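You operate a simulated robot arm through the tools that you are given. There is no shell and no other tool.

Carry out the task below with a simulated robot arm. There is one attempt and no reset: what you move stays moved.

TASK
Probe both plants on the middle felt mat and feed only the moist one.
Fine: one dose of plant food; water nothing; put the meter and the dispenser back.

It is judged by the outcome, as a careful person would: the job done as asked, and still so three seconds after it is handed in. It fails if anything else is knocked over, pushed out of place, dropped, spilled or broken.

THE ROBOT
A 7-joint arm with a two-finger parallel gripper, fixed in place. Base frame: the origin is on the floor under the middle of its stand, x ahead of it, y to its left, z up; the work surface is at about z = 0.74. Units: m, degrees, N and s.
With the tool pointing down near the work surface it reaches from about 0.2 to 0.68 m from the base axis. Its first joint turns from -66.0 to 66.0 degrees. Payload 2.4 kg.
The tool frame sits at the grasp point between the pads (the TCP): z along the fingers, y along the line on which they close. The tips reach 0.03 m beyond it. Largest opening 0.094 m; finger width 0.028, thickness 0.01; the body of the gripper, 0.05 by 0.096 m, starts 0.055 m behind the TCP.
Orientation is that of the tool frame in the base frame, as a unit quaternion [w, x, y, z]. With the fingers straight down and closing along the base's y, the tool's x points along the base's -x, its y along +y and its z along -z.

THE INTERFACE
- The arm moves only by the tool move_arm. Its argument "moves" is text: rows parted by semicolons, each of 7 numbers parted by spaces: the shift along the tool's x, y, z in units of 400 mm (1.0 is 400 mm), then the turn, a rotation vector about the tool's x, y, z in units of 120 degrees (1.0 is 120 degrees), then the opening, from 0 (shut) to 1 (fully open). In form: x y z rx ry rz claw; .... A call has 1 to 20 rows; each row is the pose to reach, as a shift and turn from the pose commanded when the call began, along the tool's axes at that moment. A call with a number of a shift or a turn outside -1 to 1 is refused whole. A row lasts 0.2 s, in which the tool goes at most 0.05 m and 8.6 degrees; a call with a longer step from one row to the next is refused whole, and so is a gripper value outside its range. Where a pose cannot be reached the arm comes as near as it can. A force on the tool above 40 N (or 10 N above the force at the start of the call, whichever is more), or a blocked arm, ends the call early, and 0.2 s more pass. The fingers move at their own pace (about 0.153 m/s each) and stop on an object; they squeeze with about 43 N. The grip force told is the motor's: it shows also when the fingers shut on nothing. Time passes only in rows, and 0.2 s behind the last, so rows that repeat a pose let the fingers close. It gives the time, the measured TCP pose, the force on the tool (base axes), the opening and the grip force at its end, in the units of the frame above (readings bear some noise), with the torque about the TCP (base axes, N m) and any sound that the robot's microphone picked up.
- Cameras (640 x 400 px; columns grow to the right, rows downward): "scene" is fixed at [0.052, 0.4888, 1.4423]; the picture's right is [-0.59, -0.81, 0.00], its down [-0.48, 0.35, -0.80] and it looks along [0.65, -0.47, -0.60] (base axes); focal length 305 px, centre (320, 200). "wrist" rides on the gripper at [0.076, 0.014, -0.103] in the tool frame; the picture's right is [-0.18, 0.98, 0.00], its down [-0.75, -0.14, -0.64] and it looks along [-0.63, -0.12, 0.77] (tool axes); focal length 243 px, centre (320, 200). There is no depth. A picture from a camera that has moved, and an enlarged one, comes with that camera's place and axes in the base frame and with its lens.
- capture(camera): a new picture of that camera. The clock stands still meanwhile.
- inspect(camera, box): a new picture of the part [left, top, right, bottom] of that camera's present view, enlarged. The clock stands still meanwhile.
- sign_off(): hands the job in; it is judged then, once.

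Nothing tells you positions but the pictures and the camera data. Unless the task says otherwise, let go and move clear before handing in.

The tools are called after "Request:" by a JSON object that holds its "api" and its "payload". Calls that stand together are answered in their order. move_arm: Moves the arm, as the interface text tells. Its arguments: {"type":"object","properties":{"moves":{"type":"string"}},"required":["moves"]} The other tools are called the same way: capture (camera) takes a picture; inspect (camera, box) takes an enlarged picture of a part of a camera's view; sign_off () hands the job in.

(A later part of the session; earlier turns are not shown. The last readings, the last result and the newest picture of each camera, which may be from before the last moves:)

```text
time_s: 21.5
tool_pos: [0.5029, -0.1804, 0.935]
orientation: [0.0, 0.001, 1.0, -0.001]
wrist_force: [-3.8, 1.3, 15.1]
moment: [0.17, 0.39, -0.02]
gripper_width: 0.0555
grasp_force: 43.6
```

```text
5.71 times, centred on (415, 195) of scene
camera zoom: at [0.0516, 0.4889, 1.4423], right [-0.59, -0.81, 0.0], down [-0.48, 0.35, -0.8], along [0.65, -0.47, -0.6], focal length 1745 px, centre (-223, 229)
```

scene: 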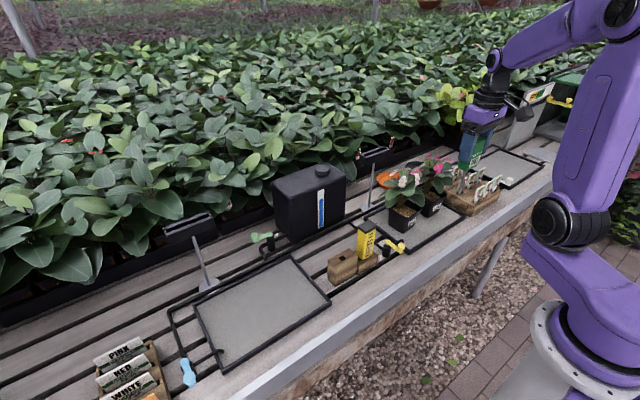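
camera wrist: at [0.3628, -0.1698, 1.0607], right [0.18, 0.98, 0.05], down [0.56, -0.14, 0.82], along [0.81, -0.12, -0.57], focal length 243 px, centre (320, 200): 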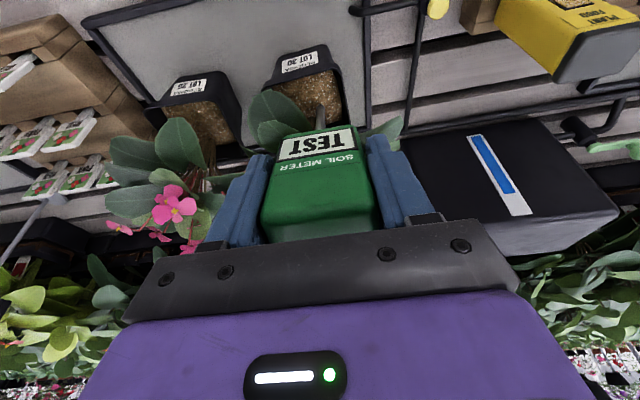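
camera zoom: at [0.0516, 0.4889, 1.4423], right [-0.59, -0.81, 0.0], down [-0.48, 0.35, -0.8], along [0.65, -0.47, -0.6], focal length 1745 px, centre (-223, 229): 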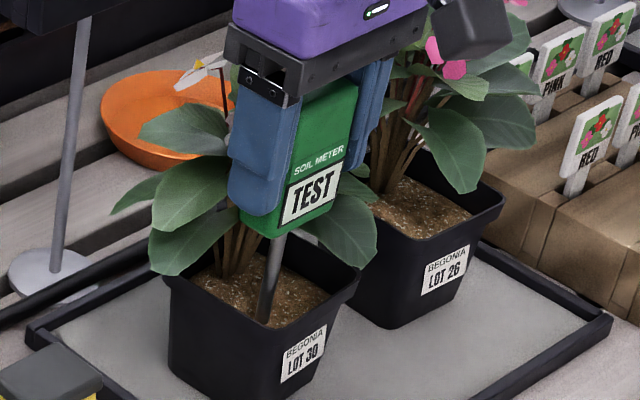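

The prong tip is resting on the soil at ~15 N, display still TEST. I'll ease the pressure a little and hold still for about three seconds to see whether a reading appears.

Request:
{"api": "move_arm", "payload": {"moves": "0 0 -0.002 0 0 0 0.4; 0 0 -0.002 0 0 0 0.4; 0 0 -0.002 0 0 0 0.4; 0 0 -0.002 0 0 0 0.4; 0 0 -0.002 0 0 0 0.4; 0 0 -0.002 0 0 0 0.4; 0 0 -0.002 0 0 0 0.4; 0 0 -0.002 0 0 0 0.4; 0 0 -0.002 0 0 0 0.4; 0 0 -0.002 0 0 0 0.4; 0 0 -0.002 0 0 0 0.4; 0 0 -0.002 0 0 0 0.4; 0 0 -0.002 0 0 0 0.4; 0 0 -0.002 0 0 0 0.4"}}

Request:
{"api": "inspect", "payload": {"camera": "wrist", "box": [220, 20, 420, 240]}}

Request:
{"api": "inspect", "payload": {"camera": "scene", "box": [390, 190, 430, 240]}}

```text
time_s: 24.5
tool_pos: [0.5042, -0.1799, 0.9349]
orientation: [0.001, 0.0, 1.0, -0.001]
wrist_force: [1.4, 0.6, 5.0]
moment: [0.08, -0.17, 0.0]
gripper_width: 0.0557
grasp_force: 42.9
```

```text
1.82 times, centred on (320, 130) of wrist
camera zoom: at [0.4279, -0.1659, 1.0379], right [0.19, 0.98, 0.0], down [0.75, -0.14, 0.64], along [0.63, -0.12, -0.77], focal length 441 px, centre (320, 327)
```

zoom: 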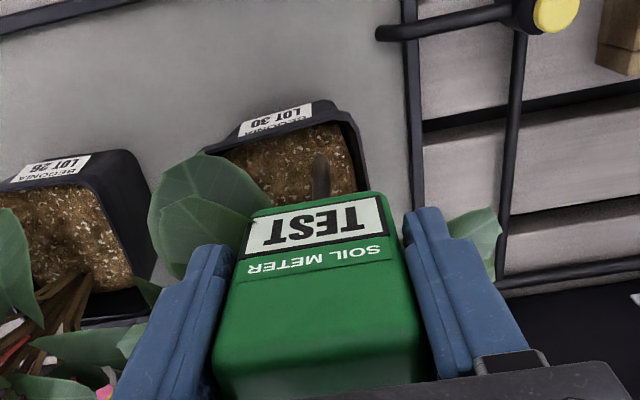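

```text
8.00 times, centred on (410, 215) of scene
camera zoom: at [0.0519, 0.4888, 1.4423], right [-0.59, -0.81, 0.0], down [-0.48, 0.35, -0.8], along [0.65, -0.47, -0.6], focal length 2443 px, centre (-400, 80)
```

zoom: 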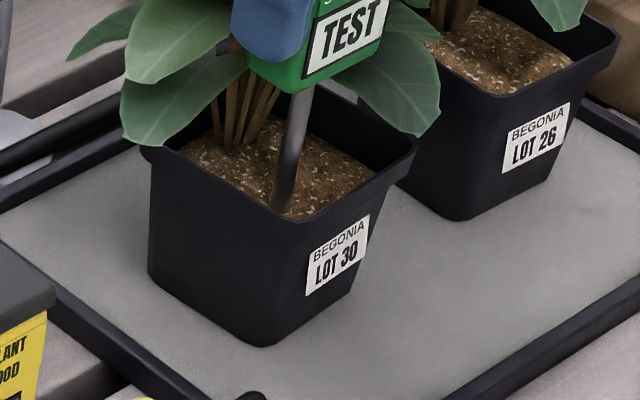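

Holding a light, steady tip contact for three seconds still shows TEST. I'll lift off, move aside, and look closely at both pots' soil for anything special before trying again.

Request:
{"api": "move_arm", "payload": {"moves": "0 0 -0.08 0 0 0 0.4; 0.03 0.02 -0.18 0 0 0 0.4; 0.1 0.06 -0.24 0 0 0 0.4; 0.15 0.16 -0.24 0 0 0 0.4; 0.18 0.26 -0.24 0 0 0 0.4; 0.2 0.35 -0.24 0 0 0 0.4; 0.2 0.35 -0.24 0 0 0 0.4"}}

Request:
{"api": "capture", "payload": {"camera": "wrist"}}

Request:
{"api": "inspect", "payload": {"camera": "wrist", "box": [120, 80, 270, 180]}}

Request:
{"api": "inspect", "payload": {"camera": "scene", "box": [390, 180, 450, 235]}}

Request:
{"api": "inspect", "payload": {"camera": "scene", "box": [370, 120, 430, 220]}}

```text
time_s: 26.1
tool_pos: [0.4212, -0.0394, 1.0335]
orientation: [0.0, 0.001, 1.0, -0.002]
wrist_force: [0.6, 0.2, -0.3]
moment: [0.01, -0.02, 0.0]
gripper_width: 0.0555
grasp_force: 42.7
```

```text
taken
camera wrist: at [0.346, -0.0253, 1.1352], right [0.19, 0.98, 0.0], down [0.75, -0.14, 0.64], along [0.63, -0.12, -0.77], focal length 243 px, centre (320, 200)
```

wrist: 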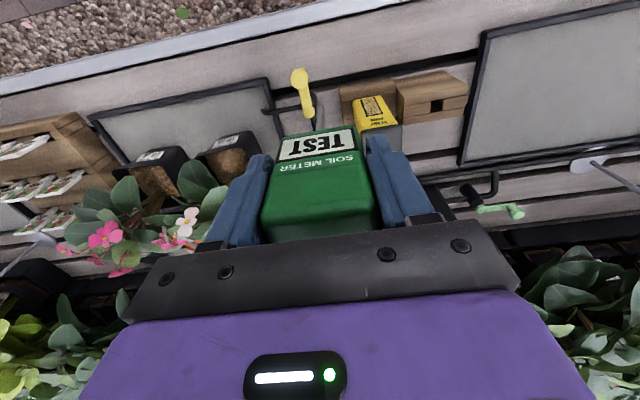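

```text
4.00 times, centred on (195, 130) of wrist
camera zoom: at [0.346, -0.0253, 1.1352], right [0.19, 0.98, 0.0], down [0.75, -0.14, 0.64], along [0.63, -0.12, -0.77], focal length 970 px, centre (820, 480)
```

zoom: 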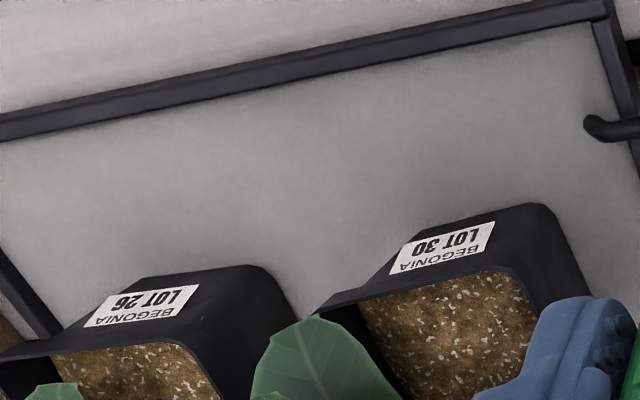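

```text
7.27 times, centred on (420, 208) of scene
camera zoom: at [0.0519, 0.4888, 1.4423], right [-0.59, -0.81, 0.0], down [-0.48, 0.35, -0.8], along [0.65, -0.47, -0.6], focal length 2221 px, centre (-407, 146)
```

zoom: 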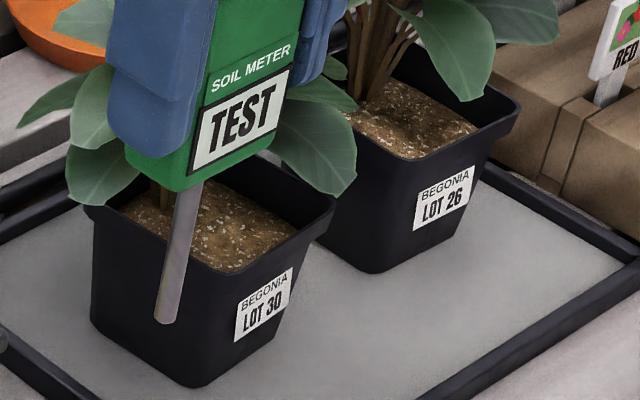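

```text
4.00 times, centred on (400, 170) of scene
camera zoom: at [0.0519, 0.4888, 1.4423], right [-0.59, -0.81, 0.0], down [-0.48, 0.35, -0.8], along [0.65, -0.47, -0.6], focal length 1222 px, centre (0, 320)
```

zoom: 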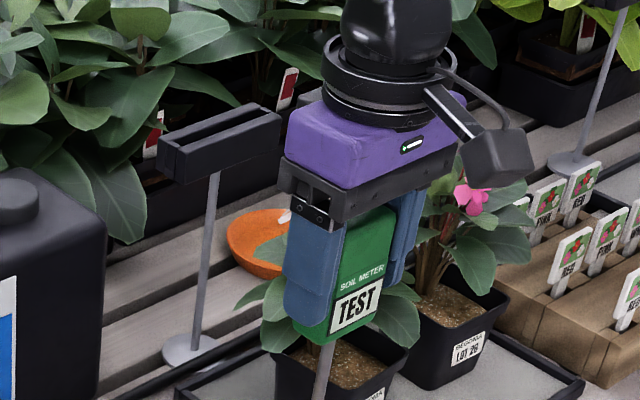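

The soil looks plain with no special hole. Before trying the other pot, I'll rotate the held meter here in free space to check whether its back carries a readout.

Request:
{"api": "move_arm", "payload": {"moves": "0 0 -0.05 0 0 -0.07 0.4; 0 0 -0.1 0 0 -0.14 0.4; 0 0 -0.1 0 0 -0.21 0.4; 0 0 -0.1 0 0 -0.28 0.4; 0 0 -0.1 0 0 -0.35 0.4; 0 0 -0.1 0 0 -0.42 0.4; 0 0 -0.1 0 0 -0.49 0.4; 0 0 -0.1 0 0 -0.56 0.4; 0 0 -0.1 0 0 -0.63 0.4; 0 0 -0.1 0 0 -0.7 0.4; 0 0 -0.1 0 0 -0.75 0.4; 0 0 -0.1 0 0 -0.75 0.4"}}

Request:
{"api": "capture", "payload": {"camera": "scene"}}

Request:
{"api": "inspect", "payload": {"camera": "scene", "box": [350, 110, 450, 230]}}

```text
time_s: 28.7
tool_pos: [0.4237, -0.0405, 1.0716]
orientation: [0.001, 0.708, -0.706, 0.0]
wrist_force: [-0.4, -0.2, -0.6]
moment: [0.04, 0.01, 0.02]
gripper_width: 0.0559
grasp_force: 43.3
```

```text
taken
```

scene: 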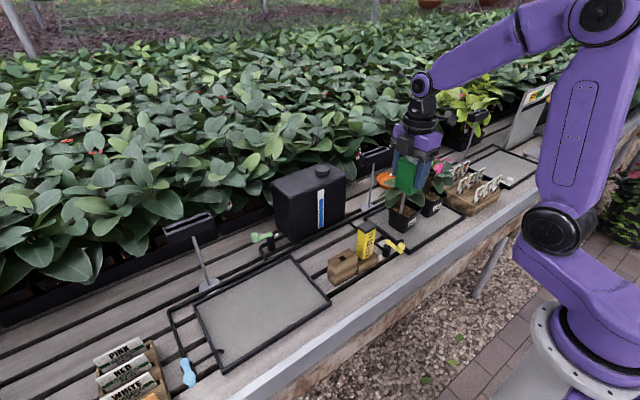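

```text
3.33 times, centred on (400, 170) of scene
camera zoom: at [0.052, 0.4888, 1.4423], right [-0.59, -0.81, 0.0], down [-0.48, 0.35, -0.8], along [0.65, -0.47, -0.6], focal length 1018 px, centre (53, 300)
```

zoom: 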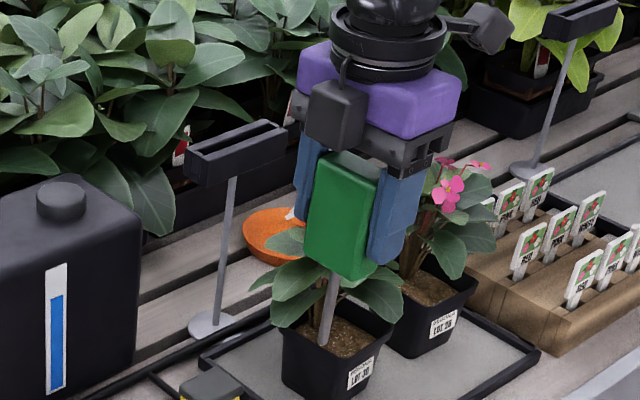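

The back is blank, so the front panel is the readout. I'll turn the meter back to face the robot and move in front of Lot 30's centre line to probe nearer the pot's middle.

Request:
{"api": "move_arm", "payload": {"moves": "0.036 0 0 0 0 0.068 0.4; 0.071 0 0 0 0 0.136 0.4; 0.107 0 0 0 0 0.204 0.4; 0.143 0 0 0 0 0.272 0.4; 0.178 0 0 0 0 0.34 0.4; 0.214 0 0 0 0 0.408 0.4; 0.25 0 0 0 0 0.476 0.4; 0.286 0 0 0 0 0.544 0.4; 0.321 0 0 0 0 0.612 0.4; 0.357 0 0 0 0 0.68 0.4; 0.3925 0 0 0 0 0.75 0.4; 0.3925 0 0 0 0 0.75 0.4"}}

Request:
{"api": "inspect", "payload": {"camera": "wrist", "box": [200, 20, 440, 240]}}

Request:
{"api": "inspect", "payload": {"camera": "scene", "box": [370, 130, 470, 240]}}

```text
time_s: 31.3
tool_pos: [0.4246, -0.1979, 1.0715]
orientation: [-0.001, 0.002, 1.0, -0.002]
wrist_force: [-0.6, -0.3, -0.6]
moment: [0.01, -0.03, 0.0]
gripper_width: 0.0554
grasp_force: 43.5
```

```text
1.82 times, centred on (320, 130) of wrist
camera zoom: at [0.3476, -0.1836, 1.1733], right [0.19, 0.98, 0.0], down [0.75, -0.14, 0.64], along [0.63, -0.12, -0.77], focal length 441 px, centre (320, 327)
```

zoom: 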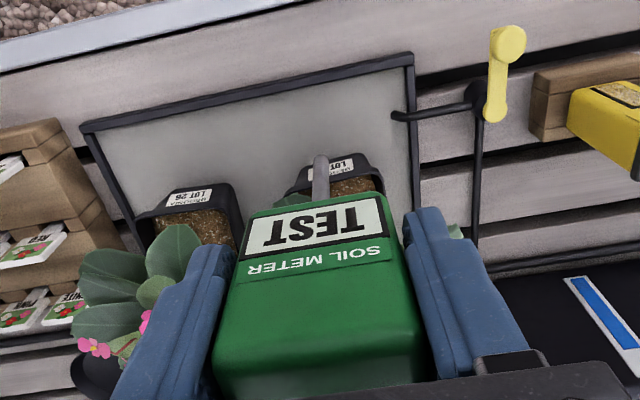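

```text
3.64 times, centred on (420, 185) of scene
camera zoom: at [0.052, 0.4888, 1.4423], right [-0.59, -0.81, 0.0], down [-0.48, 0.35, -0.8], along [0.65, -0.47, -0.6], focal length 1110 px, centre (-44, 254)
```

zoom: 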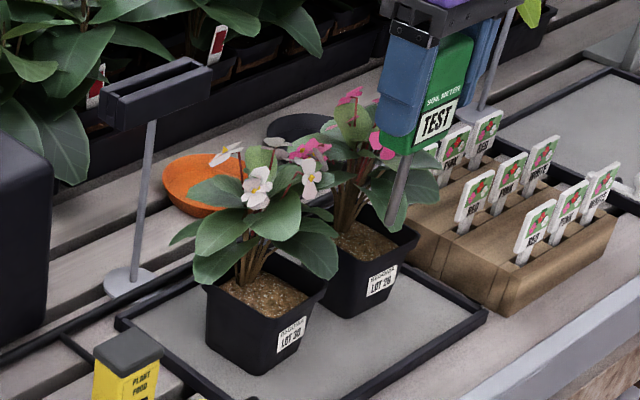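

Meter is front-facing again, in front of Lot 30. I move it forward over the pot's centre line and lower it close to the soil.

Request:
{"api": "move_arm", "payload": {"moves": "-0.11 0.005 0 0 0 0 0.4; -0.221 0.01 0 0 0 0 0.4; -0.221 0.01 0.09 0 0 0 0.4; -0.221 0.01 0.18 0 0 0 0.4; -0.221 0.01 0.2575 0 0 0 0.4; -0.221 0.01 0.2575 0 0 0 0.4"}}

Request:
{"api": "inspect", "payload": {"camera": "wrist", "box": [200, 20, 440, 240]}}

Request:
{"api": "inspect", "payload": {"camera": "scene", "box": [380, 160, 450, 230]}}

```text
time_s: 32.7
tool_pos: [0.5101, -0.1925, 0.9683]
orientation: [0.0, 0.0, 1.0, -0.001]
wrist_force: [0.6, -0.2, -1.0]
moment: [0.01, 0.0, 0.05]
gripper_width: 0.0555
grasp_force: 42.7
```

```text
1.82 times, centred on (320, 130) of wrist
camera zoom: at [0.4345, -0.1783, 1.0708], right [0.19, 0.98, 0.0], down [0.75, -0.14, 0.64], along [0.63, -0.12, -0.77], focal length 441 px, centre (320, 327)
```

zoom: 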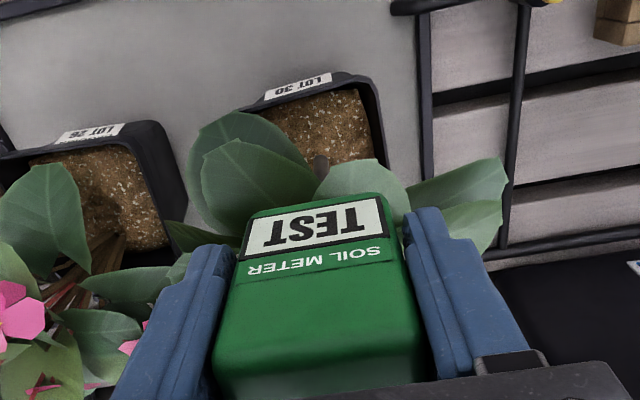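

```text
5.71 times, centred on (415, 195) of scene
camera zoom: at [0.052, 0.4888, 1.4423], right [-0.59, -0.81, 0.0], down [-0.48, 0.35, -0.8], along [0.65, -0.47, -0.6], focal length 1745 px, centre (-223, 229)
```

zoom: 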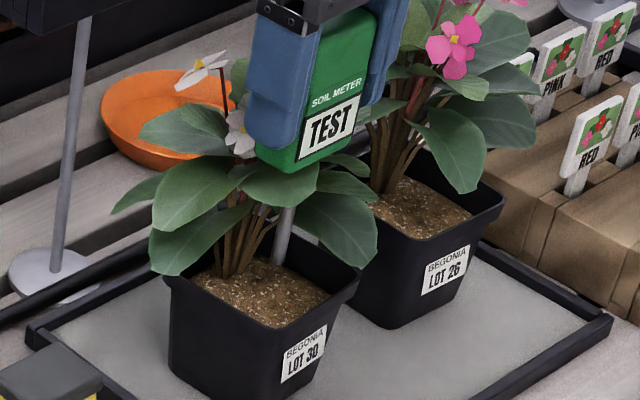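

The prong sits over the middle-front soil with no contact yet. I lower it slowly again.

Request:
{"api": "move_arm", "payload": {"moves": "0 0 0.04 0 0 0 0.4; 0 0 0.065 0 0 0 0.4; 0 0 0.075 0 0 0 0.4; 0 0 0.082 0 0 0 0.4; 0 0 0.087 0 0 0 0.4; 0 0 0.087 0 0 0 0.4; 0 0 0.087 0 0 0 0.4; 0 0 0.087 0 0 0 0.4"}}

Request:
{"api": "inspect", "payload": {"camera": "wrist", "box": [200, 20, 440, 240]}}

Request:
{"api": "inspect", "payload": {"camera": "scene", "box": [380, 160, 450, 230]}}

```text
time_s: 34.5
tool_pos: [0.5141, -0.1929, 0.9356]
orientation: [0.001, 0.0, 1.0, -0.002]
wrist_force: [-5.9, 1.5, 32.2]
moment: [0.22, 0.76, 0.04]
gripper_width: 0.0557
grasp_force: 43.1
```

```text
1.82 times, centred on (320, 130) of wrist
camera zoom: at [0.4366, -0.179, 1.037], right [0.19, 0.98, 0.0], down [0.75, -0.14, 0.64], along [0.63, -0.12, -0.76], focal length 441 px, centre (320, 327)
```

zoom: 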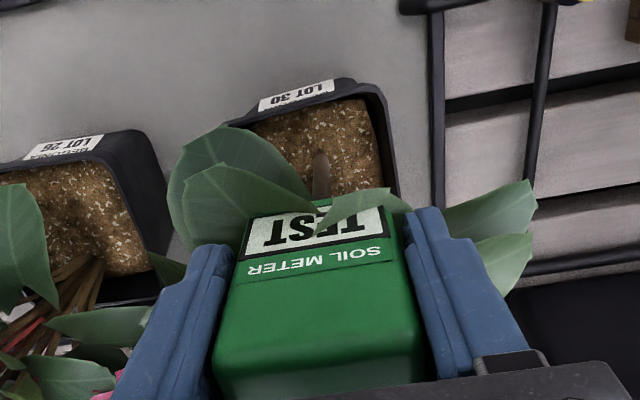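

```text
5.71 times, centred on (415, 195) of scene
camera zoom: at [0.0513, 0.489, 1.4422], right [-0.59, -0.81, 0.0], down [-0.48, 0.35, -0.8], along [0.65, -0.47, -0.6], focal length 1745 px, centre (-223, 229)
```

zoom: 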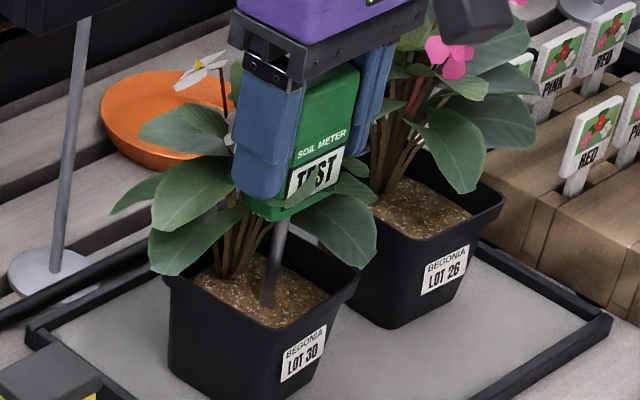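

Contact again at the same height; leaves pass freely, and the panel still says TEST. I'll ease to a light touch and dwell about four seconds in case the meter needs longer.

Request:
{"api": "move_arm", "payload": {"moves": "0 0 -0.004 0 0 0 0.4; 0 0 -0.004 0 0 0 0.4; 0 0 -0.004 0 0 0 0.4; 0 0 -0.004 0 0 0 0.4; 0 0 -0.004 0 0 0 0.4; 0 0 -0.004 0 0 0 0.4; 0 0 -0.004 0 0 0 0.4; 0 0 -0.004 0 0 0 0.4; 0 0 -0.004 0 0 0 0.4; 0 0 -0.004 0 0 0 0.4; 0 0 -0.004 0 0 0 0.4; 0 0 -0.004 0 0 0 0.4; 0 0 -0.004 0 0 0 0.4; 0 0 -0.004 0 0 0 0.4; 0 0 -0.004 0 0 0 0.4; 0 0 -0.004 0 0 0 0.4; 0 0 -0.004 0 0 0 0.4; 0 0 -0.004 0 0 0 0.4; 0 0 -0.004 0 0 0 0.4; 0 0 -0.004 0 0 0 0.4"}}

Request:
{"api": "inspect", "payload": {"camera": "wrist", "box": [240, 80, 400, 180]}}

Request:
{"api": "inspect", "payload": {"camera": "scene", "box": [395, 185, 430, 225]}}

```text
time_s: 38.7
tool_pos: [0.5132, -0.194, 0.9362]
orientation: [-0.001, 0.001, 1.0, -0.001]
wrist_force: [-1.0, -0.4, -0.5]
moment: [0.04, -0.02, 0.01]
gripper_width: 0.0558
grasp_force: 43.1
```

```text
4.00 times, centred on (320, 130) of wrist
camera zoom: at [0.4366, -0.1788, 1.0378], right [0.19, 0.98, 0.0], down [0.75, -0.14, 0.64], along [0.63, -0.12, -0.77], focal length 970 px, centre (320, 480)
```

zoom: 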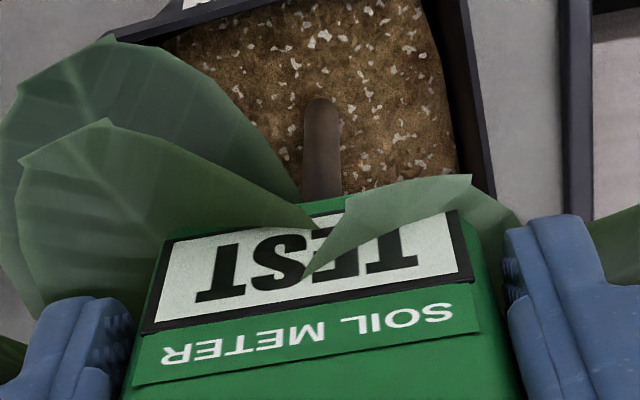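

```text
10.00 times, centred on (412, 205) of scene
camera zoom: at [0.052, 0.4888, 1.4423], right [-0.59, -0.81, 0.0], down [-0.48, 0.35, -0.8], along [0.65, -0.47, -0.6], focal length 3054 px, centre (-605, 150)
```

zoom: 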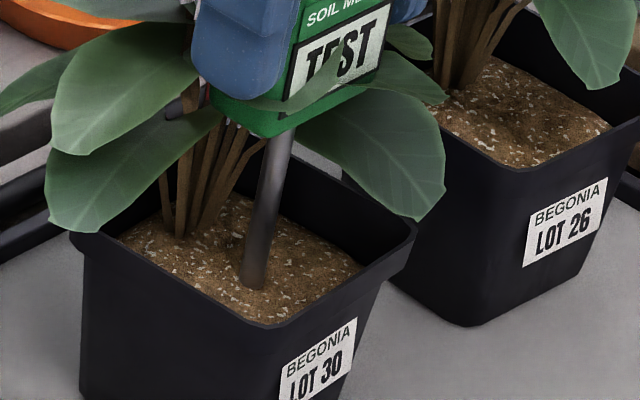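

Still TEST with the tip resting at zero load. Let me zoom tightly on the panel to see whether it is a display or a button, and check for small details.

Request:
{"api": "inspect", "payload": {"camera": "wrist", "box": [270, 125, 370, 185]}}

Request:
{"api": "inspect", "payload": {"camera": "scene", "box": [412, 175, 437, 200]}}

Request:
{"api": "inspect", "payload": {"camera": "scene", "box": [530, 80, 620, 140]}}

```text
6.40 times, centred on (320, 155) of wrist
camera zoom: at [0.4366, -0.1788, 1.0378], right [0.19, 0.98, 0.0], down [0.75, -0.14, 0.64], along [0.63, -0.12, -0.77], focal length 1553 px, centre (320, 488)
```

zoom: 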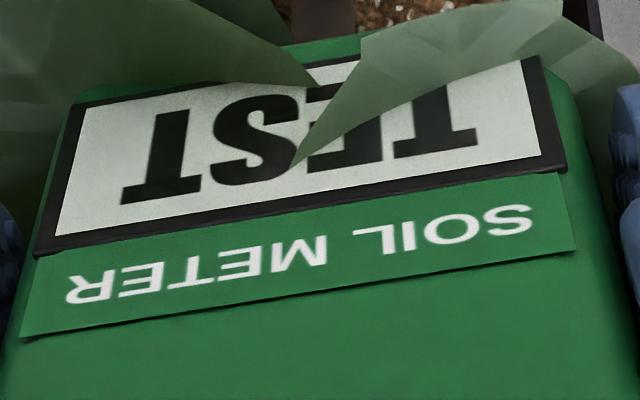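

```text
16.00 times, centred on (424, 188) of scene
camera zoom: at [0.052, 0.4888, 1.4423], right [-0.59, -0.81, 0.0], down [-0.48, 0.35, -0.8], along [0.65, -0.47, -0.6], focal length 4886 px, centre (-1352, 400)
```

zoom: 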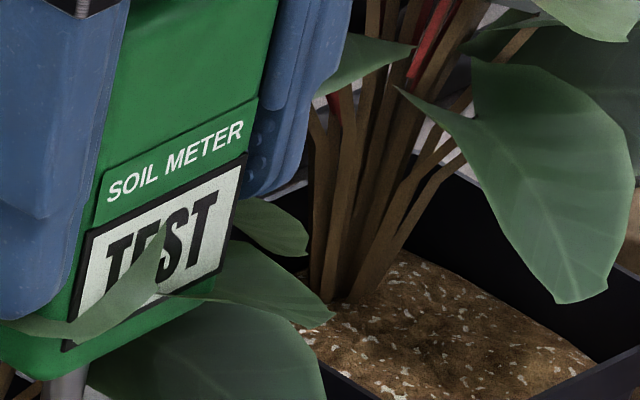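

```text
6.67 times, centred on (575, 110) of scene
camera zoom: at [0.052, 0.4888, 1.4423], right [-0.59, -0.81, 0.0], down [-0.48, 0.35, -0.8], along [0.65, -0.47, -0.6], focal length 2036 px, centre (-1380, 800)
```

zoom: 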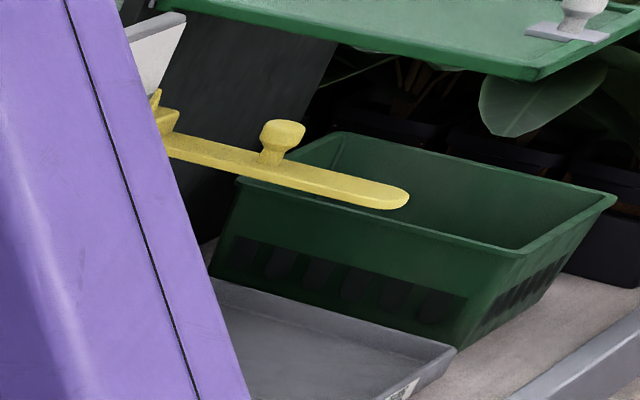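

The panel is clearly an LCD with a bezel, so a reading should appear there. I'll try the second pot (Lot 26) at about (0.512, −0.322), going around the front of the plants.

Request:
{"api": "move_arm", "payload": {"moves": "0 0 -0.12 0 0 0 0.4; 0.06 0 -0.22 0 0 0 0.4; 0.15 0 -0.3 0 0 0 0.4; 0.2 -0.1 -0.3 0 0 0 0.4; 0.2 -0.2 -0.3 0 0 0 0.4; 0.2 -0.3225 -0.3 0 0 0 0.4; 0.1 -0.3225 -0.3 0 0 0 0.4; 0 -0.3225 -0.28 0 0 0 0.4; 0 -0.3225 -0.18 0 0 0 0.4; 0 -0.3225 -0.1 0 0 0 0.4; 0 -0.3225 -0.1 0 0 0 0.4"}}

Request:
{"api": "inspect", "payload": {"camera": "wrist", "box": [200, 20, 440, 240]}}

Request:
{"api": "inspect", "payload": {"camera": "scene", "box": [390, 130, 470, 230]}}

```text
time_s: 41.1
tool_pos: [0.514, -0.3227, 0.9748]
orientation: [0.0, 0.001, 1.0, -0.001]
wrist_force: [-0.3, 0.7, -0.9]
moment: [-0.02, 0.0, 0.02]
gripper_width: 0.0555
grasp_force: 43.4
```

```text
1.82 times, centred on (320, 130) of wrist
camera zoom: at [0.4371, -0.3078, 1.0779], right [0.19, 0.98, 0.0], down [0.75, -0.14, 0.64], along [0.63, -0.12, -0.77], focal length 441 px, centre (320, 327)
```

zoom: 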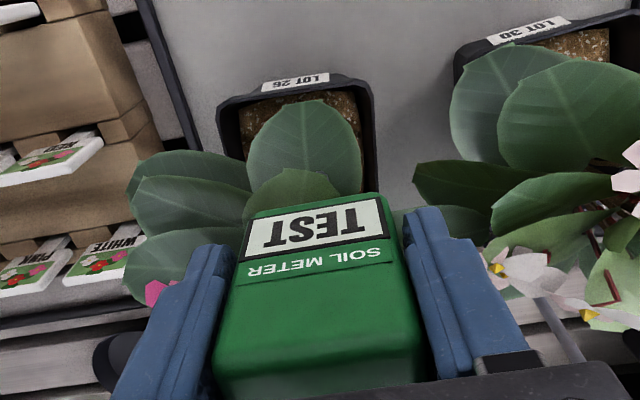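

```text
4.00 times, centred on (430, 180) of scene
camera zoom: at [0.052, 0.4888, 1.4423], right [-0.59, -0.81, 0.0], down [-0.48, 0.35, -0.8], along [0.65, -0.47, -0.6], focal length 1222 px, centre (-120, 280)
```

zoom: 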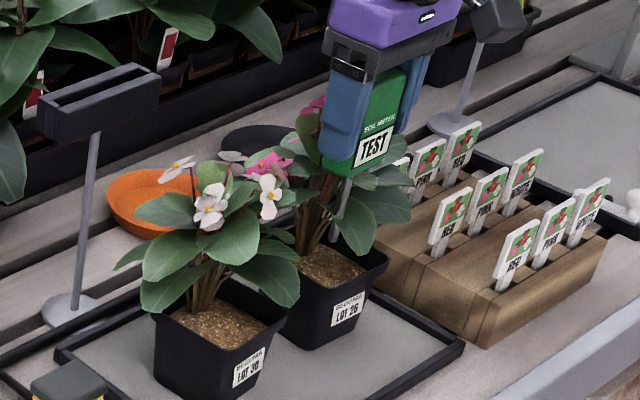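

The prong hangs over Lot 26's front soil behind a leaf. I lower it gently.

Request:
{"api": "move_arm", "payload": {"moves": "0 0 0.04 0 0 0 0.4; 0 0 0.07 0 0 0 0.4; 0 0 0.085 0 0 0 0.4; 0 0 0.092 0 0 0 0.4; 0 0 0.098 0 0 0 0.4; 0 0 0.103 0 0 0 0.4; 0 0 0.103 0 0 0 0.4; 0 0 0.103 0 0 0 0.4; 0 0 0.103 0 0 0 0.4"}}

Request:
{"api": "inspect", "payload": {"camera": "wrist", "box": [200, 20, 440, 240]}}

Request:
{"api": "inspect", "payload": {"camera": "scene", "box": [410, 150, 460, 220]}}

```text
time_s: 43.1
tool_pos: [0.5122, -0.3226, 0.9344]
orientation: [0.0, 0.001, 1.0, -0.002]
wrist_force: [-5.9, 2.9, 22.9]
moment: [0.37, 0.66, -0.02]
gripper_width: 0.0557
grasp_force: 42.8
```

```text
1.82 times, centred on (320, 130) of wrist
camera zoom: at [0.4353, -0.3079, 1.037], right [0.19, 0.98, 0.0], down [0.75, -0.14, 0.64], along [0.63, -0.12, -0.77], focal length 441 px, centre (320, 327)
```

zoom: 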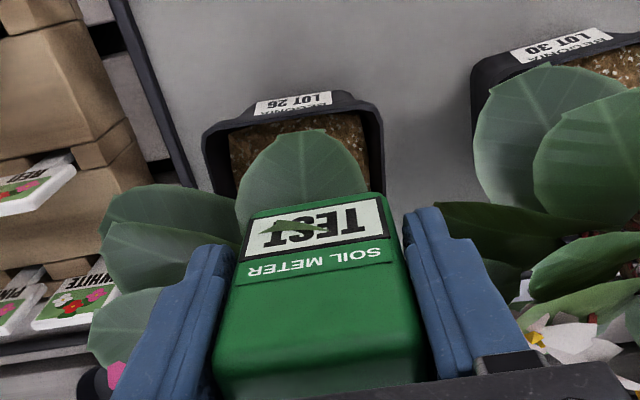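

```text
5.71 times, centred on (435, 185) of scene
camera zoom: at [0.0514, 0.4891, 1.4422], right [-0.59, -0.81, 0.0], down [-0.48, 0.35, -0.8], along [0.65, -0.47, -0.6], focal length 1745 px, centre (-337, 286)
```

zoom: 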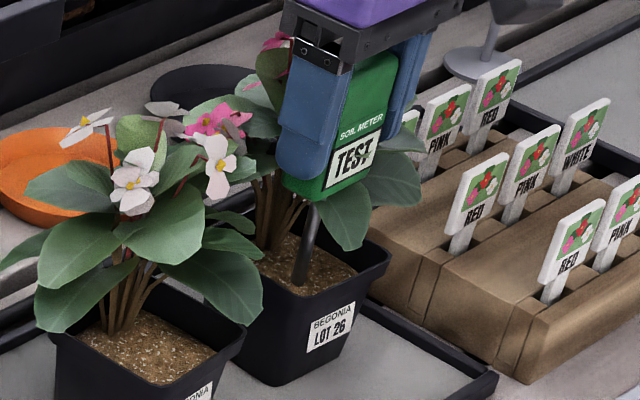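

Lot 26's soil is equally firm. The tip is clearly in contact now, so I'll hold this contact steadily for four seconds and watch the display.

Request:
{"api": "move_arm", "payload": {"moves": "0 0 -0.001 0 0 0 0.4; 0 0 -0.001 0 0 0 0.4; 0 0 -0.001 0 0 0 0.4; 0 0 -0.001 0 0 0 0.4; 0 0 -0.001 0 0 0 0.4; 0 0 -0.001 0 0 0 0.4; 0 0 -0.001 0 0 0 0.4; 0 0 -0.001 0 0 0 0.4; 0 0 -0.001 0 0 0 0.4; 0 0 -0.001 0 0 0 0.4; 0 0 -0.001 0 0 0 0.4; 0 0 -0.001 0 0 0 0.4; 0 0 -0.001 0 0 0 0.4; 0 0 -0.001 0 0 0 0.4; 0 0 -0.001 0 0 0 0.4; 0 0 -0.001 0 0 0 0.4; 0 0 -0.001 0 0 0 0.4; 0 0 -0.001 0 0 0 0.4; 0 0 -0.001 0 0 0 0.4; 0 0 -0.001 0 0 0 0.4"}}

Request:
{"api": "inspect", "payload": {"camera": "wrist", "box": [240, 80, 400, 180]}}

Request:
{"api": "inspect", "payload": {"camera": "scene", "box": [410, 170, 450, 220]}}

```text
time_s: 47.3
tool_pos: [0.5121, -0.3225, 0.9342]
orientation: [0.0, 0.001, 1.0, -0.001]
wrist_force: [2.0, -0.6, 18.1]
moment: [-0.15, -0.24, -0.03]
gripper_width: 0.0557
grasp_force: 42.3
```

```text
4.00 times, centred on (320, 130) of wrist
camera zoom: at [0.4358, -0.3075, 1.0368], right [0.19, 0.98, 0.0], down [0.75, -0.14, 0.64], along [0.63, -0.12, -0.77], focal length 970 px, centre (320, 480)
```

zoom: 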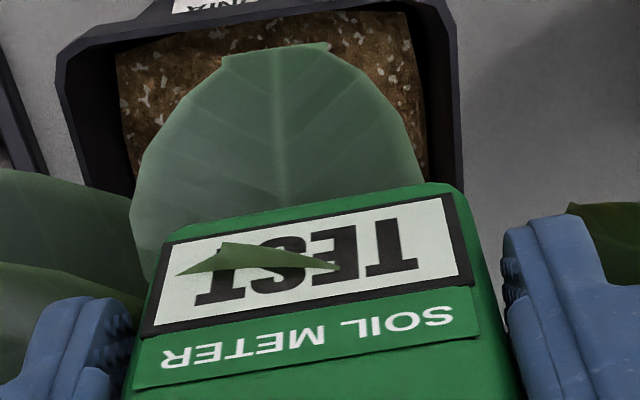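

```text
8.00 times, centred on (430, 195) of scene
camera zoom: at [0.0517, 0.4889, 1.4422], right [-0.59, -0.81, 0.0], down [-0.48, 0.35, -0.8], along [0.65, -0.47, -0.6], focal length 2443 px, centre (-560, 240)
```

zoom: 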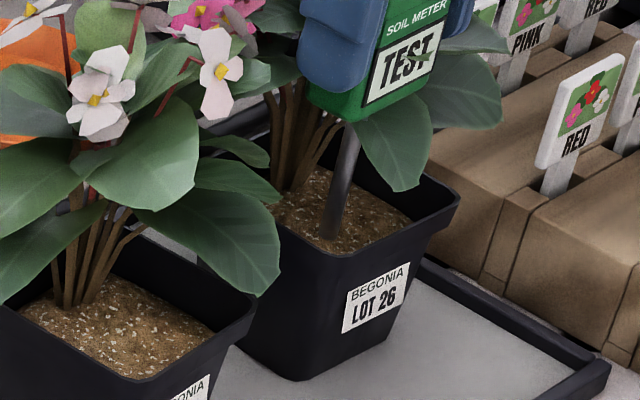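

Both pots give the same firm contact and the panel stays at TEST, so mere contact isn't enough; the framed TEST plate may be a push button that needs pressing. I'll carry the meter back toward its holder to re-grip it across front and back.

Request:
{"api": "move_arm", "payload": {"moves": "0 0 -0.12 0 0 0 0.4; 0.05 0 -0.23 0 0 0 0.4; 0.12 0 -0.33 0 0 0 0.4; 0.175 0.06 -0.365 0 0 0 0.4; 0.175 0.18 -0.365 0 0 0 0.4; 0.175 0.3 -0.365 0 0 0 0.4; 0.175 0.42 -0.365 0 0 0 0.4; 0.175 0.54 -0.365 0 0 0 0.4; 0.175 0.66 -0.365 0 0 0 0.4; 0.175 0.78 -0.365 0 0 0 0.4; 0.175 0.9 -0.365 0 0 0 0.4; 0.175 0.9 -0.365 0 0 0 0.4"}}

Request:
{"api": "inspect", "payload": {"camera": "wrist", "box": [240, 80, 400, 180]}}

Request:
{"api": "capture", "payload": {"camera": "scene"}}

```text
time_s: 49.9
tool_pos: [0.4398, 0.0383, 1.077]
orientation: [0.0, 0.001, 1.0, -0.002]
wrist_force: [-0.2, -0.5, -0.6]
moment: [-0.02, 0.0, -0.01]
gripper_width: 0.0556
grasp_force: 42.7
```

```text
4.00 times, centred on (320, 130) of wrist
camera zoom: at [0.3649, 0.0533, 1.1797], right [0.19, 0.98, 0.0], down [0.75, -0.14, 0.64], along [0.63, -0.12, -0.77], focal length 970 px, centre (320, 480)
```

zoom: 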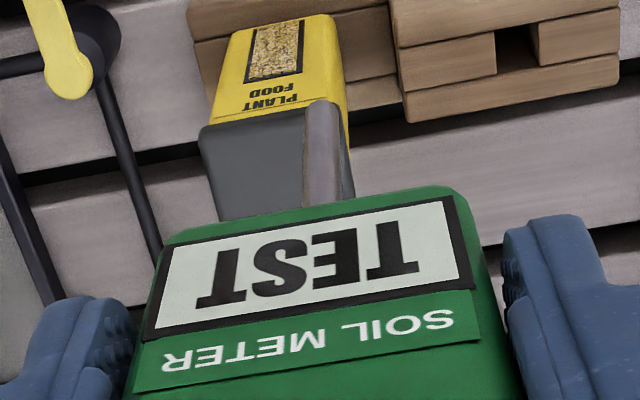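

```text
taken
```

scene: 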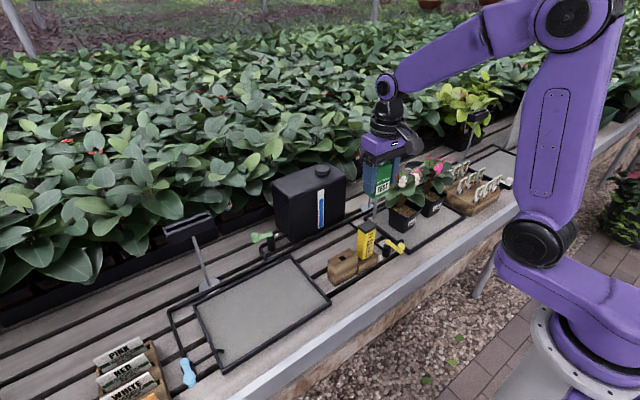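

The meter is back near the holders with the panel unchanged. I hover it above its slot and check the prong's alignment.

Request:
{"api": "move_arm", "payload": {"moves": "-0.03 0.055 0 0 0 0 0.4; -0.06 0.11 0 0 0 0 0.4; -0.092 0.1658 0 0 0 0 0.4; -0.092 0.1658 0.06 0 0 0 0.4; -0.092 0.1658 0.126 0 0 0 0.4; -0.092 0.1658 0.126 0 0 0 0.4; -0.092 0.1658 0.126 0 0 0 0.4"}}

Request:
{"api": "inspect", "payload": {"camera": "wrist", "box": [240, 40, 400, 160]}}

Request:
{"api": "inspect", "payload": {"camera": "scene", "box": [320, 180, 390, 290]}}

```text
time_s: 51.5
tool_pos: [0.4807, 0.1045, 1.0274]
orientation: [0.0, 0.001, 1.0, 0.0]
wrist_force: [0.3, 0.8, -1.4]
moment: [0.03, 0.0, 0.0]
gripper_width: 0.0556
grasp_force: 42.8
```

```text
3.33 times, centred on (320, 100) of wrist
camera zoom: at [0.4039, 0.1188, 1.1306], right [0.19, 0.98, 0.0], down [0.75, -0.14, 0.64], along [0.63, -0.12, -0.77], focal length 809 px, centre (320, 533)
```

zoom: 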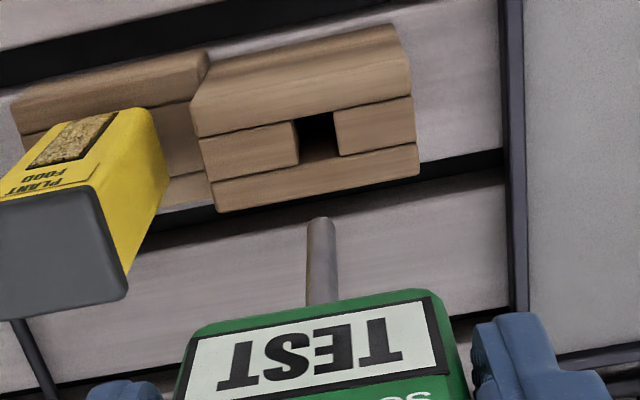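

```text
3.64 times, centred on (355, 235) of scene
camera zoom: at [0.052, 0.4888, 1.4423], right [-0.59, -0.81, 0.0], down [-0.48, 0.35, -0.8], along [0.65, -0.47, -0.6], focal length 1110 px, centre (193, 73)
```

zoom: 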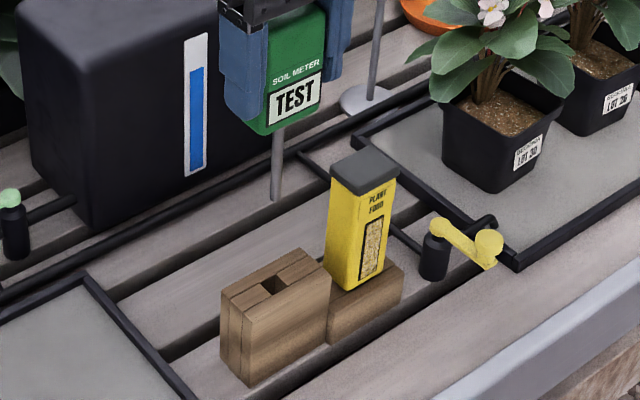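

The prong column lines up with the slot. I lower until the tip is just above the slot, then check again.

Request:
{"api": "move_arm", "payload": {"moves": "0 0 0.05 0 0 0 0.4; 0 0 0.1 0 0 0 0.4; 0 0 0.15 0 0 0 0.4; 0 0 0.16 0 0 0 0.4; 0 0 0.16 0 0 0 0.4"}}

Request:
{"api": "inspect", "payload": {"camera": "wrist", "box": [240, 20, 400, 140]}}

Request:
{"api": "inspect", "payload": {"camera": "scene", "box": [325, 210, 375, 280]}}

```text
time_s: 52.7
tool_pos: [0.4795, 0.1042, 0.9651]
orientation: [0.0, 0.001, 1.0, -0.002]
wrist_force: [-0.4, -0.4, -0.3]
moment: [0.01, 0.02, 0.0]
gripper_width: 0.0556
grasp_force: 42.9
```

```text
3.33 times, centred on (320, 80) of wrist
camera zoom: at [0.4035, 0.1188, 1.0676], right [0.19, 0.98, 0.0], down [0.75, -0.14, 0.64], along [0.63, -0.12, -0.77], focal length 809 px, centre (320, 600)
```

zoom: 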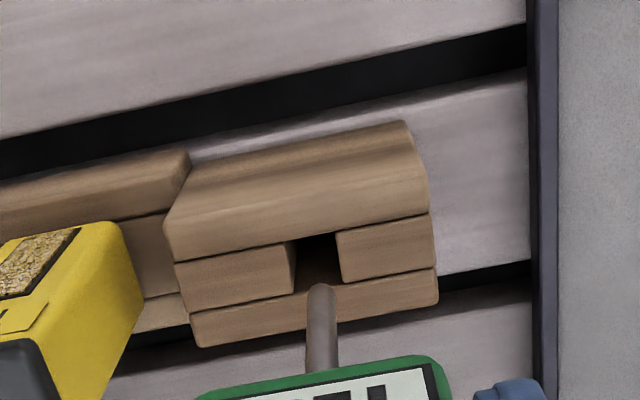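

```text
5.71 times, centred on (350, 245) of scene
camera zoom: at [0.052, 0.4888, 1.4423], right [-0.59, -0.81, 0.0], down [-0.48, 0.35, -0.8], along [0.65, -0.47, -0.6], focal length 1745 px, centre (149, -57)
```

zoom: 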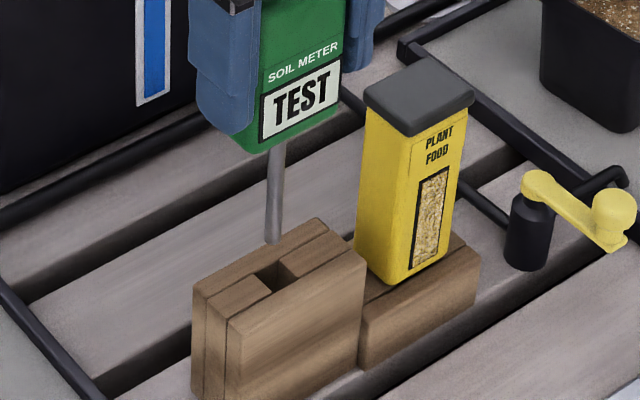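

The tip is right above the slot. I insert it slowly.

Request:
{"api": "move_arm", "payload": {"moves": "0 0 0.02 0 0 0 0.4; 0 0 0.04 0 0 0 0.4; 0 0 0.06 0 0 0 0.4; 0 0 0.09 0 0 0 0.4; 0 0 0.12 0 0 0 0.4; 0 0 0.15 0 0 0 0.4; 0 0 0.18 0 0 0 0.4; 0 0 0.205 0 0 0 0.4; 0 0 0.215 0 0 0 0.4; 0 0 0.215 0 0 0 0.4"}}

Request:
{"api": "inspect", "payload": {"camera": "wrist", "box": [200, 20, 440, 220]}}

Request:
{"api": "inspect", "payload": {"camera": "scene", "box": [320, 200, 380, 290]}}

```text
time_s: 54.9
tool_pos: [0.4798, 0.1037, 0.8812]
orientation: [0.0, 0.001, 1.0, -0.002]
wrist_force: [0.1, 1.0, -1.2]
moment: [-0.01, 0.01, 0.01]
gripper_width: 0.0555
grasp_force: 43.1
```

```text
2.00 times, centred on (320, 120) of wrist
camera zoom: at [0.4038, 0.1182, 0.9827], right [0.19, 0.98, 0.0], down [0.75, -0.14, 0.64], along [0.63, -0.12, -0.77], focal length 485 px, centre (320, 360)
```

zoom: 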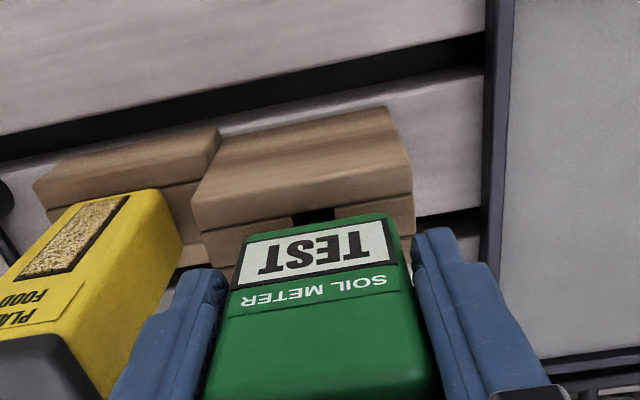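

```text
4.44 times, centred on (350, 245) of scene
camera zoom: at [0.052, 0.4888, 1.4423], right [-0.59, -0.81, 0.0], down [-0.48, 0.35, -0.8], along [0.65, -0.47, -0.6], focal length 1357 px, centre (187, 0)
```

zoom: 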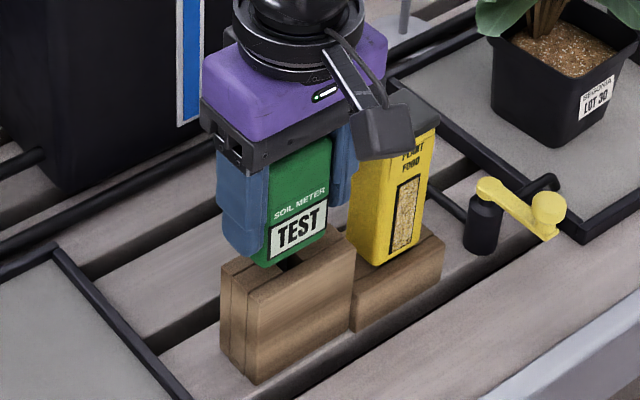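

The prong is in the slot with a few millimetres to go. I lower the remaining bit until the body seats.

Request:
{"api": "move_arm", "payload": {"moves": "0 0 0.005 0 0 0 0.4; 0 0 0.01 0 0 0 0.4; 0 0 0.0125 0 0 0 0.4; 0 0 0.0125 0 0 0 0.4"}}

Request:
{"api": "inspect", "payload": {"camera": "wrist", "box": [200, 20, 440, 220]}}

Request:
{"api": "inspect", "payload": {"camera": "scene", "box": [320, 220, 370, 280]}}

```text
time_s: 55.9
tool_pos: [0.4793, 0.1042, 0.8744]
orientation: [0.0, 0.001, 1.0, -0.002]
wrist_force: [0.5, 0.3, -0.2]
moment: [-0.03, -0.01, 0.01]
gripper_width: 0.0556
grasp_force: 42.8
```

```text
2.00 times, centred on (320, 120) of wrist
camera zoom: at [0.403, 0.1186, 0.9774], right [0.19, 0.98, 0.0], down [0.75, -0.14, 0.64], along [0.63, -0.12, -0.77], focal length 485 px, centre (320, 360)
```

zoom: 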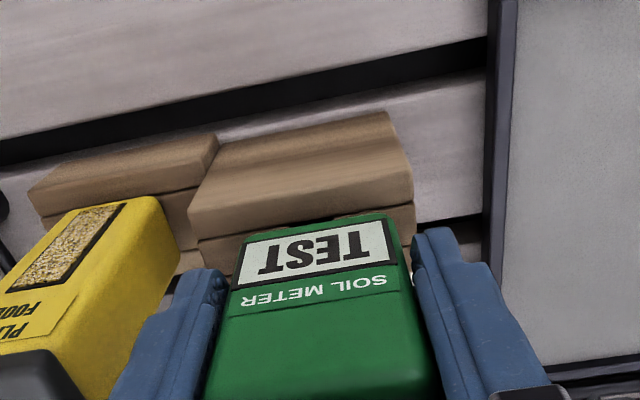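

```text
6.67 times, centred on (345, 250) of scene
camera zoom: at [0.052, 0.4888, 1.4423], right [-0.59, -0.81, 0.0], down [-0.48, 0.35, -0.8], along [0.65, -0.47, -0.6], focal length 2036 px, centre (153, -133)
```

zoom: 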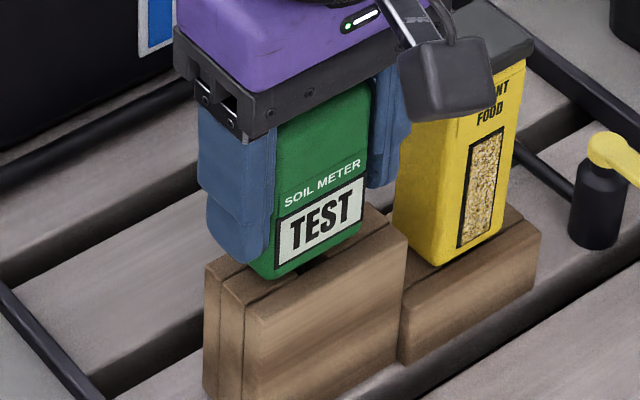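

The body is essentially seated. I release it, rise clear, and rotate the gripper 90° so the fingers will close across front and back.

Request:
{"api": "move_arm", "payload": {"moves": "0 0 0.004 0 0 0 0.4; 0 0 0.004 0 0 0 0.6; 0 0 0.004 0 0 0 0.78; 0 0 0.004 0 0 0 0.78; 0 0 -0.06 0 0 0 0.78; 0 0 -0.14 0 0 0 0.78; 0 0 -0.22 0 0 0 0.78; 0 0 -0.28 0 0 0 0.78; 0 0 -0.28 0 0 0 0.78"}}

Request:
{"api": "inspect", "payload": {"camera": "scene", "box": [320, 200, 390, 290]}}

Request:
{"api": "capture", "payload": {"camera": "wrist"}}

```text
time_s: 57.9
tool_pos: [0.4801, 0.1027, 0.9865]
orientation: [-0.001, 0.001, 1.0, -0.001]
wrist_force: [0.6, -0.1, 0.2]
moment: [0.01, 0.01, 0.0]
gripper_width: 0.0734
grasp_force: 0.1
```

```text
4.44 times, centred on (355, 245) of scene
camera zoom: at [0.052, 0.4888, 1.4423], right [-0.59, -0.81, 0.0], down [-0.48, 0.35, -0.8], along [0.65, -0.47, -0.6], focal length 1357 px, centre (164, 0)
```

zoom: 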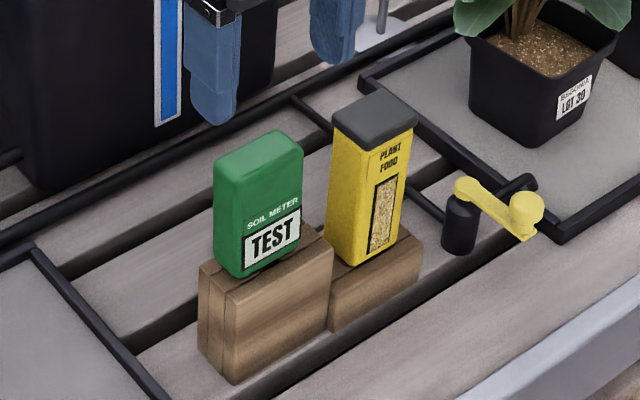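

```text
taken
camera wrist: at [0.4036, 0.1179, 1.0893], right [0.19, 0.98, 0.0], down [0.75, -0.14, 0.64], along [0.63, -0.12, -0.77], focal length 243 px, centre (320, 200)
```

wrist: 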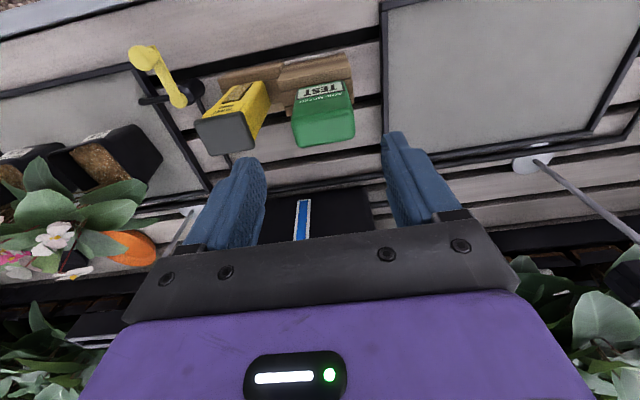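

The meter stands upright in its holder. I rotate the gripper by 90° above it.

Request:
{"api": "move_arm", "payload": {"moves": "0 0 0 0 0 -0.07 0.7; 0 0 0 0 0 -0.14 0.7; 0 0 0 0 0 -0.21 0.7; 0 0 0 0 0 -0.28 0.7; 0 0 0 0 0 -0.35 0.7; 0 0 0 0 0 -0.42 0.7; 0 0 0 0 0 -0.49 0.7; 0 0 0 0 0 -0.56 0.7; 0 0 0 0 0 -0.63 0.7; 0 0 0 0 0 -0.7 0.7; 0 0 0 0 0 -0.75 0.7; 0 0 0 0 0 -0.75 0.7"}}

Request:
{"api": "capture", "payload": {"camera": "wrist"}}

Request:
{"api": "inspect", "payload": {"camera": "scene", "box": [310, 160, 410, 290]}}

```text
time_s: 60.5
tool_pos: [0.4791, 0.1045, 0.9865]
orientation: [0.001, 0.708, -0.706, 0.0]
wrist_force: [0.1, -0.5, 0.3]
moment: [-0.01, -0.03, 0.01]
gripper_width: 0.0659
grasp_force: 0.1
```

```text
taken
camera wrist: at [0.4651, 0.0281, 1.0893], right [-0.98, 0.18, 0.0], down [0.14, 0.76, 0.64], along [0.12, 0.63, -0.77], focal length 243 px, centre (320, 200)
```

wrist: 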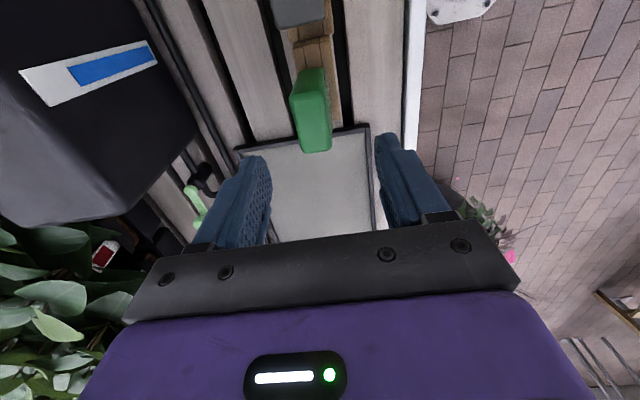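

```text
3.08 times, centred on (360, 225) of scene
camera zoom: at [0.052, 0.4888, 1.4423], right [-0.59, -0.81, 0.0], down [-0.48, 0.35, -0.8], along [0.65, -0.47, -0.6], focal length 940 px, centre (197, 123)
```

zoom: 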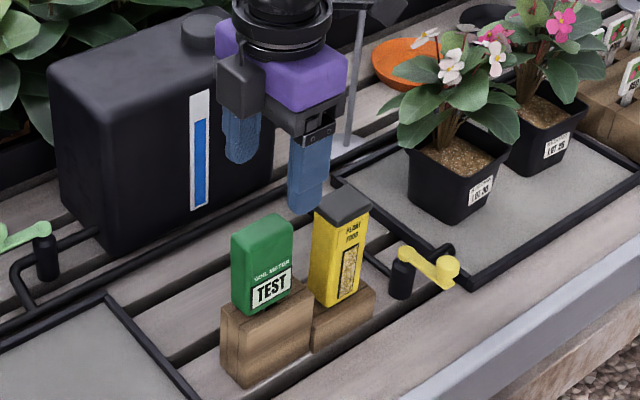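

The fingers now straddle the meter front and back. I descend carefully to the panel height.

Request:
{"api": "move_arm", "payload": {"moves": "0 0 0.08 0 0 0 0.7; 0 0 0.16 0 0 0 0.7; 0 0 0.24 0 0 0 0.7; 0 0 0.28 0 0 0 0.7; 0 0 0.28 0 0 0 0.7"}}

Request:
{"api": "capture", "payload": {"camera": "wrist"}}

Request:
{"api": "inspect", "payload": {"camera": "scene", "box": [315, 190, 385, 290]}}

```text
time_s: 61.7
tool_pos: [0.4806, 0.1028, 0.8742]
orientation: [-0.001, -0.707, 0.707, 0.001]
wrist_force: [0.1, -0.4, -0.3]
moment: [0.0, -0.03, 0.0]
gripper_width: 0.0658
grasp_force: 0.0
```

```text
taken
camera wrist: at [0.4658, 0.0272, 0.9759], right [-0.98, 0.19, 0.0], down [0.14, 0.75, 0.64], along [0.12, 0.63, -0.77], focal length 243 px, centre (320, 200)
```

wrist: 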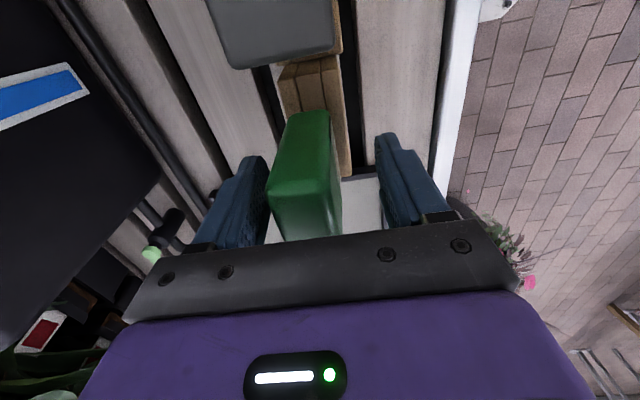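

```text
4.00 times, centred on (350, 240) of scene
camera zoom: at [0.052, 0.4888, 1.4423], right [-0.59, -0.81, 0.0], down [-0.48, 0.35, -0.8], along [0.65, -0.47, -0.6], focal length 1222 px, centre (200, 40)
```

zoom: 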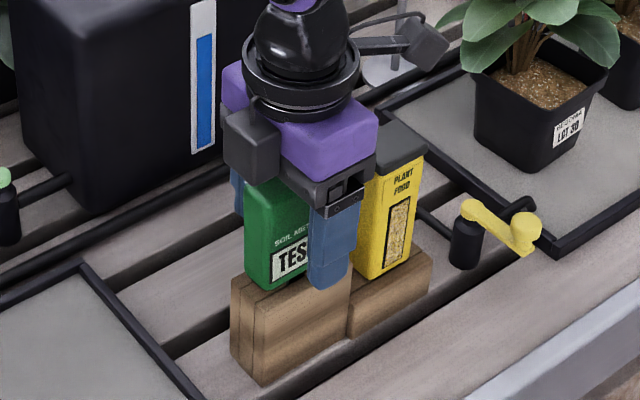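

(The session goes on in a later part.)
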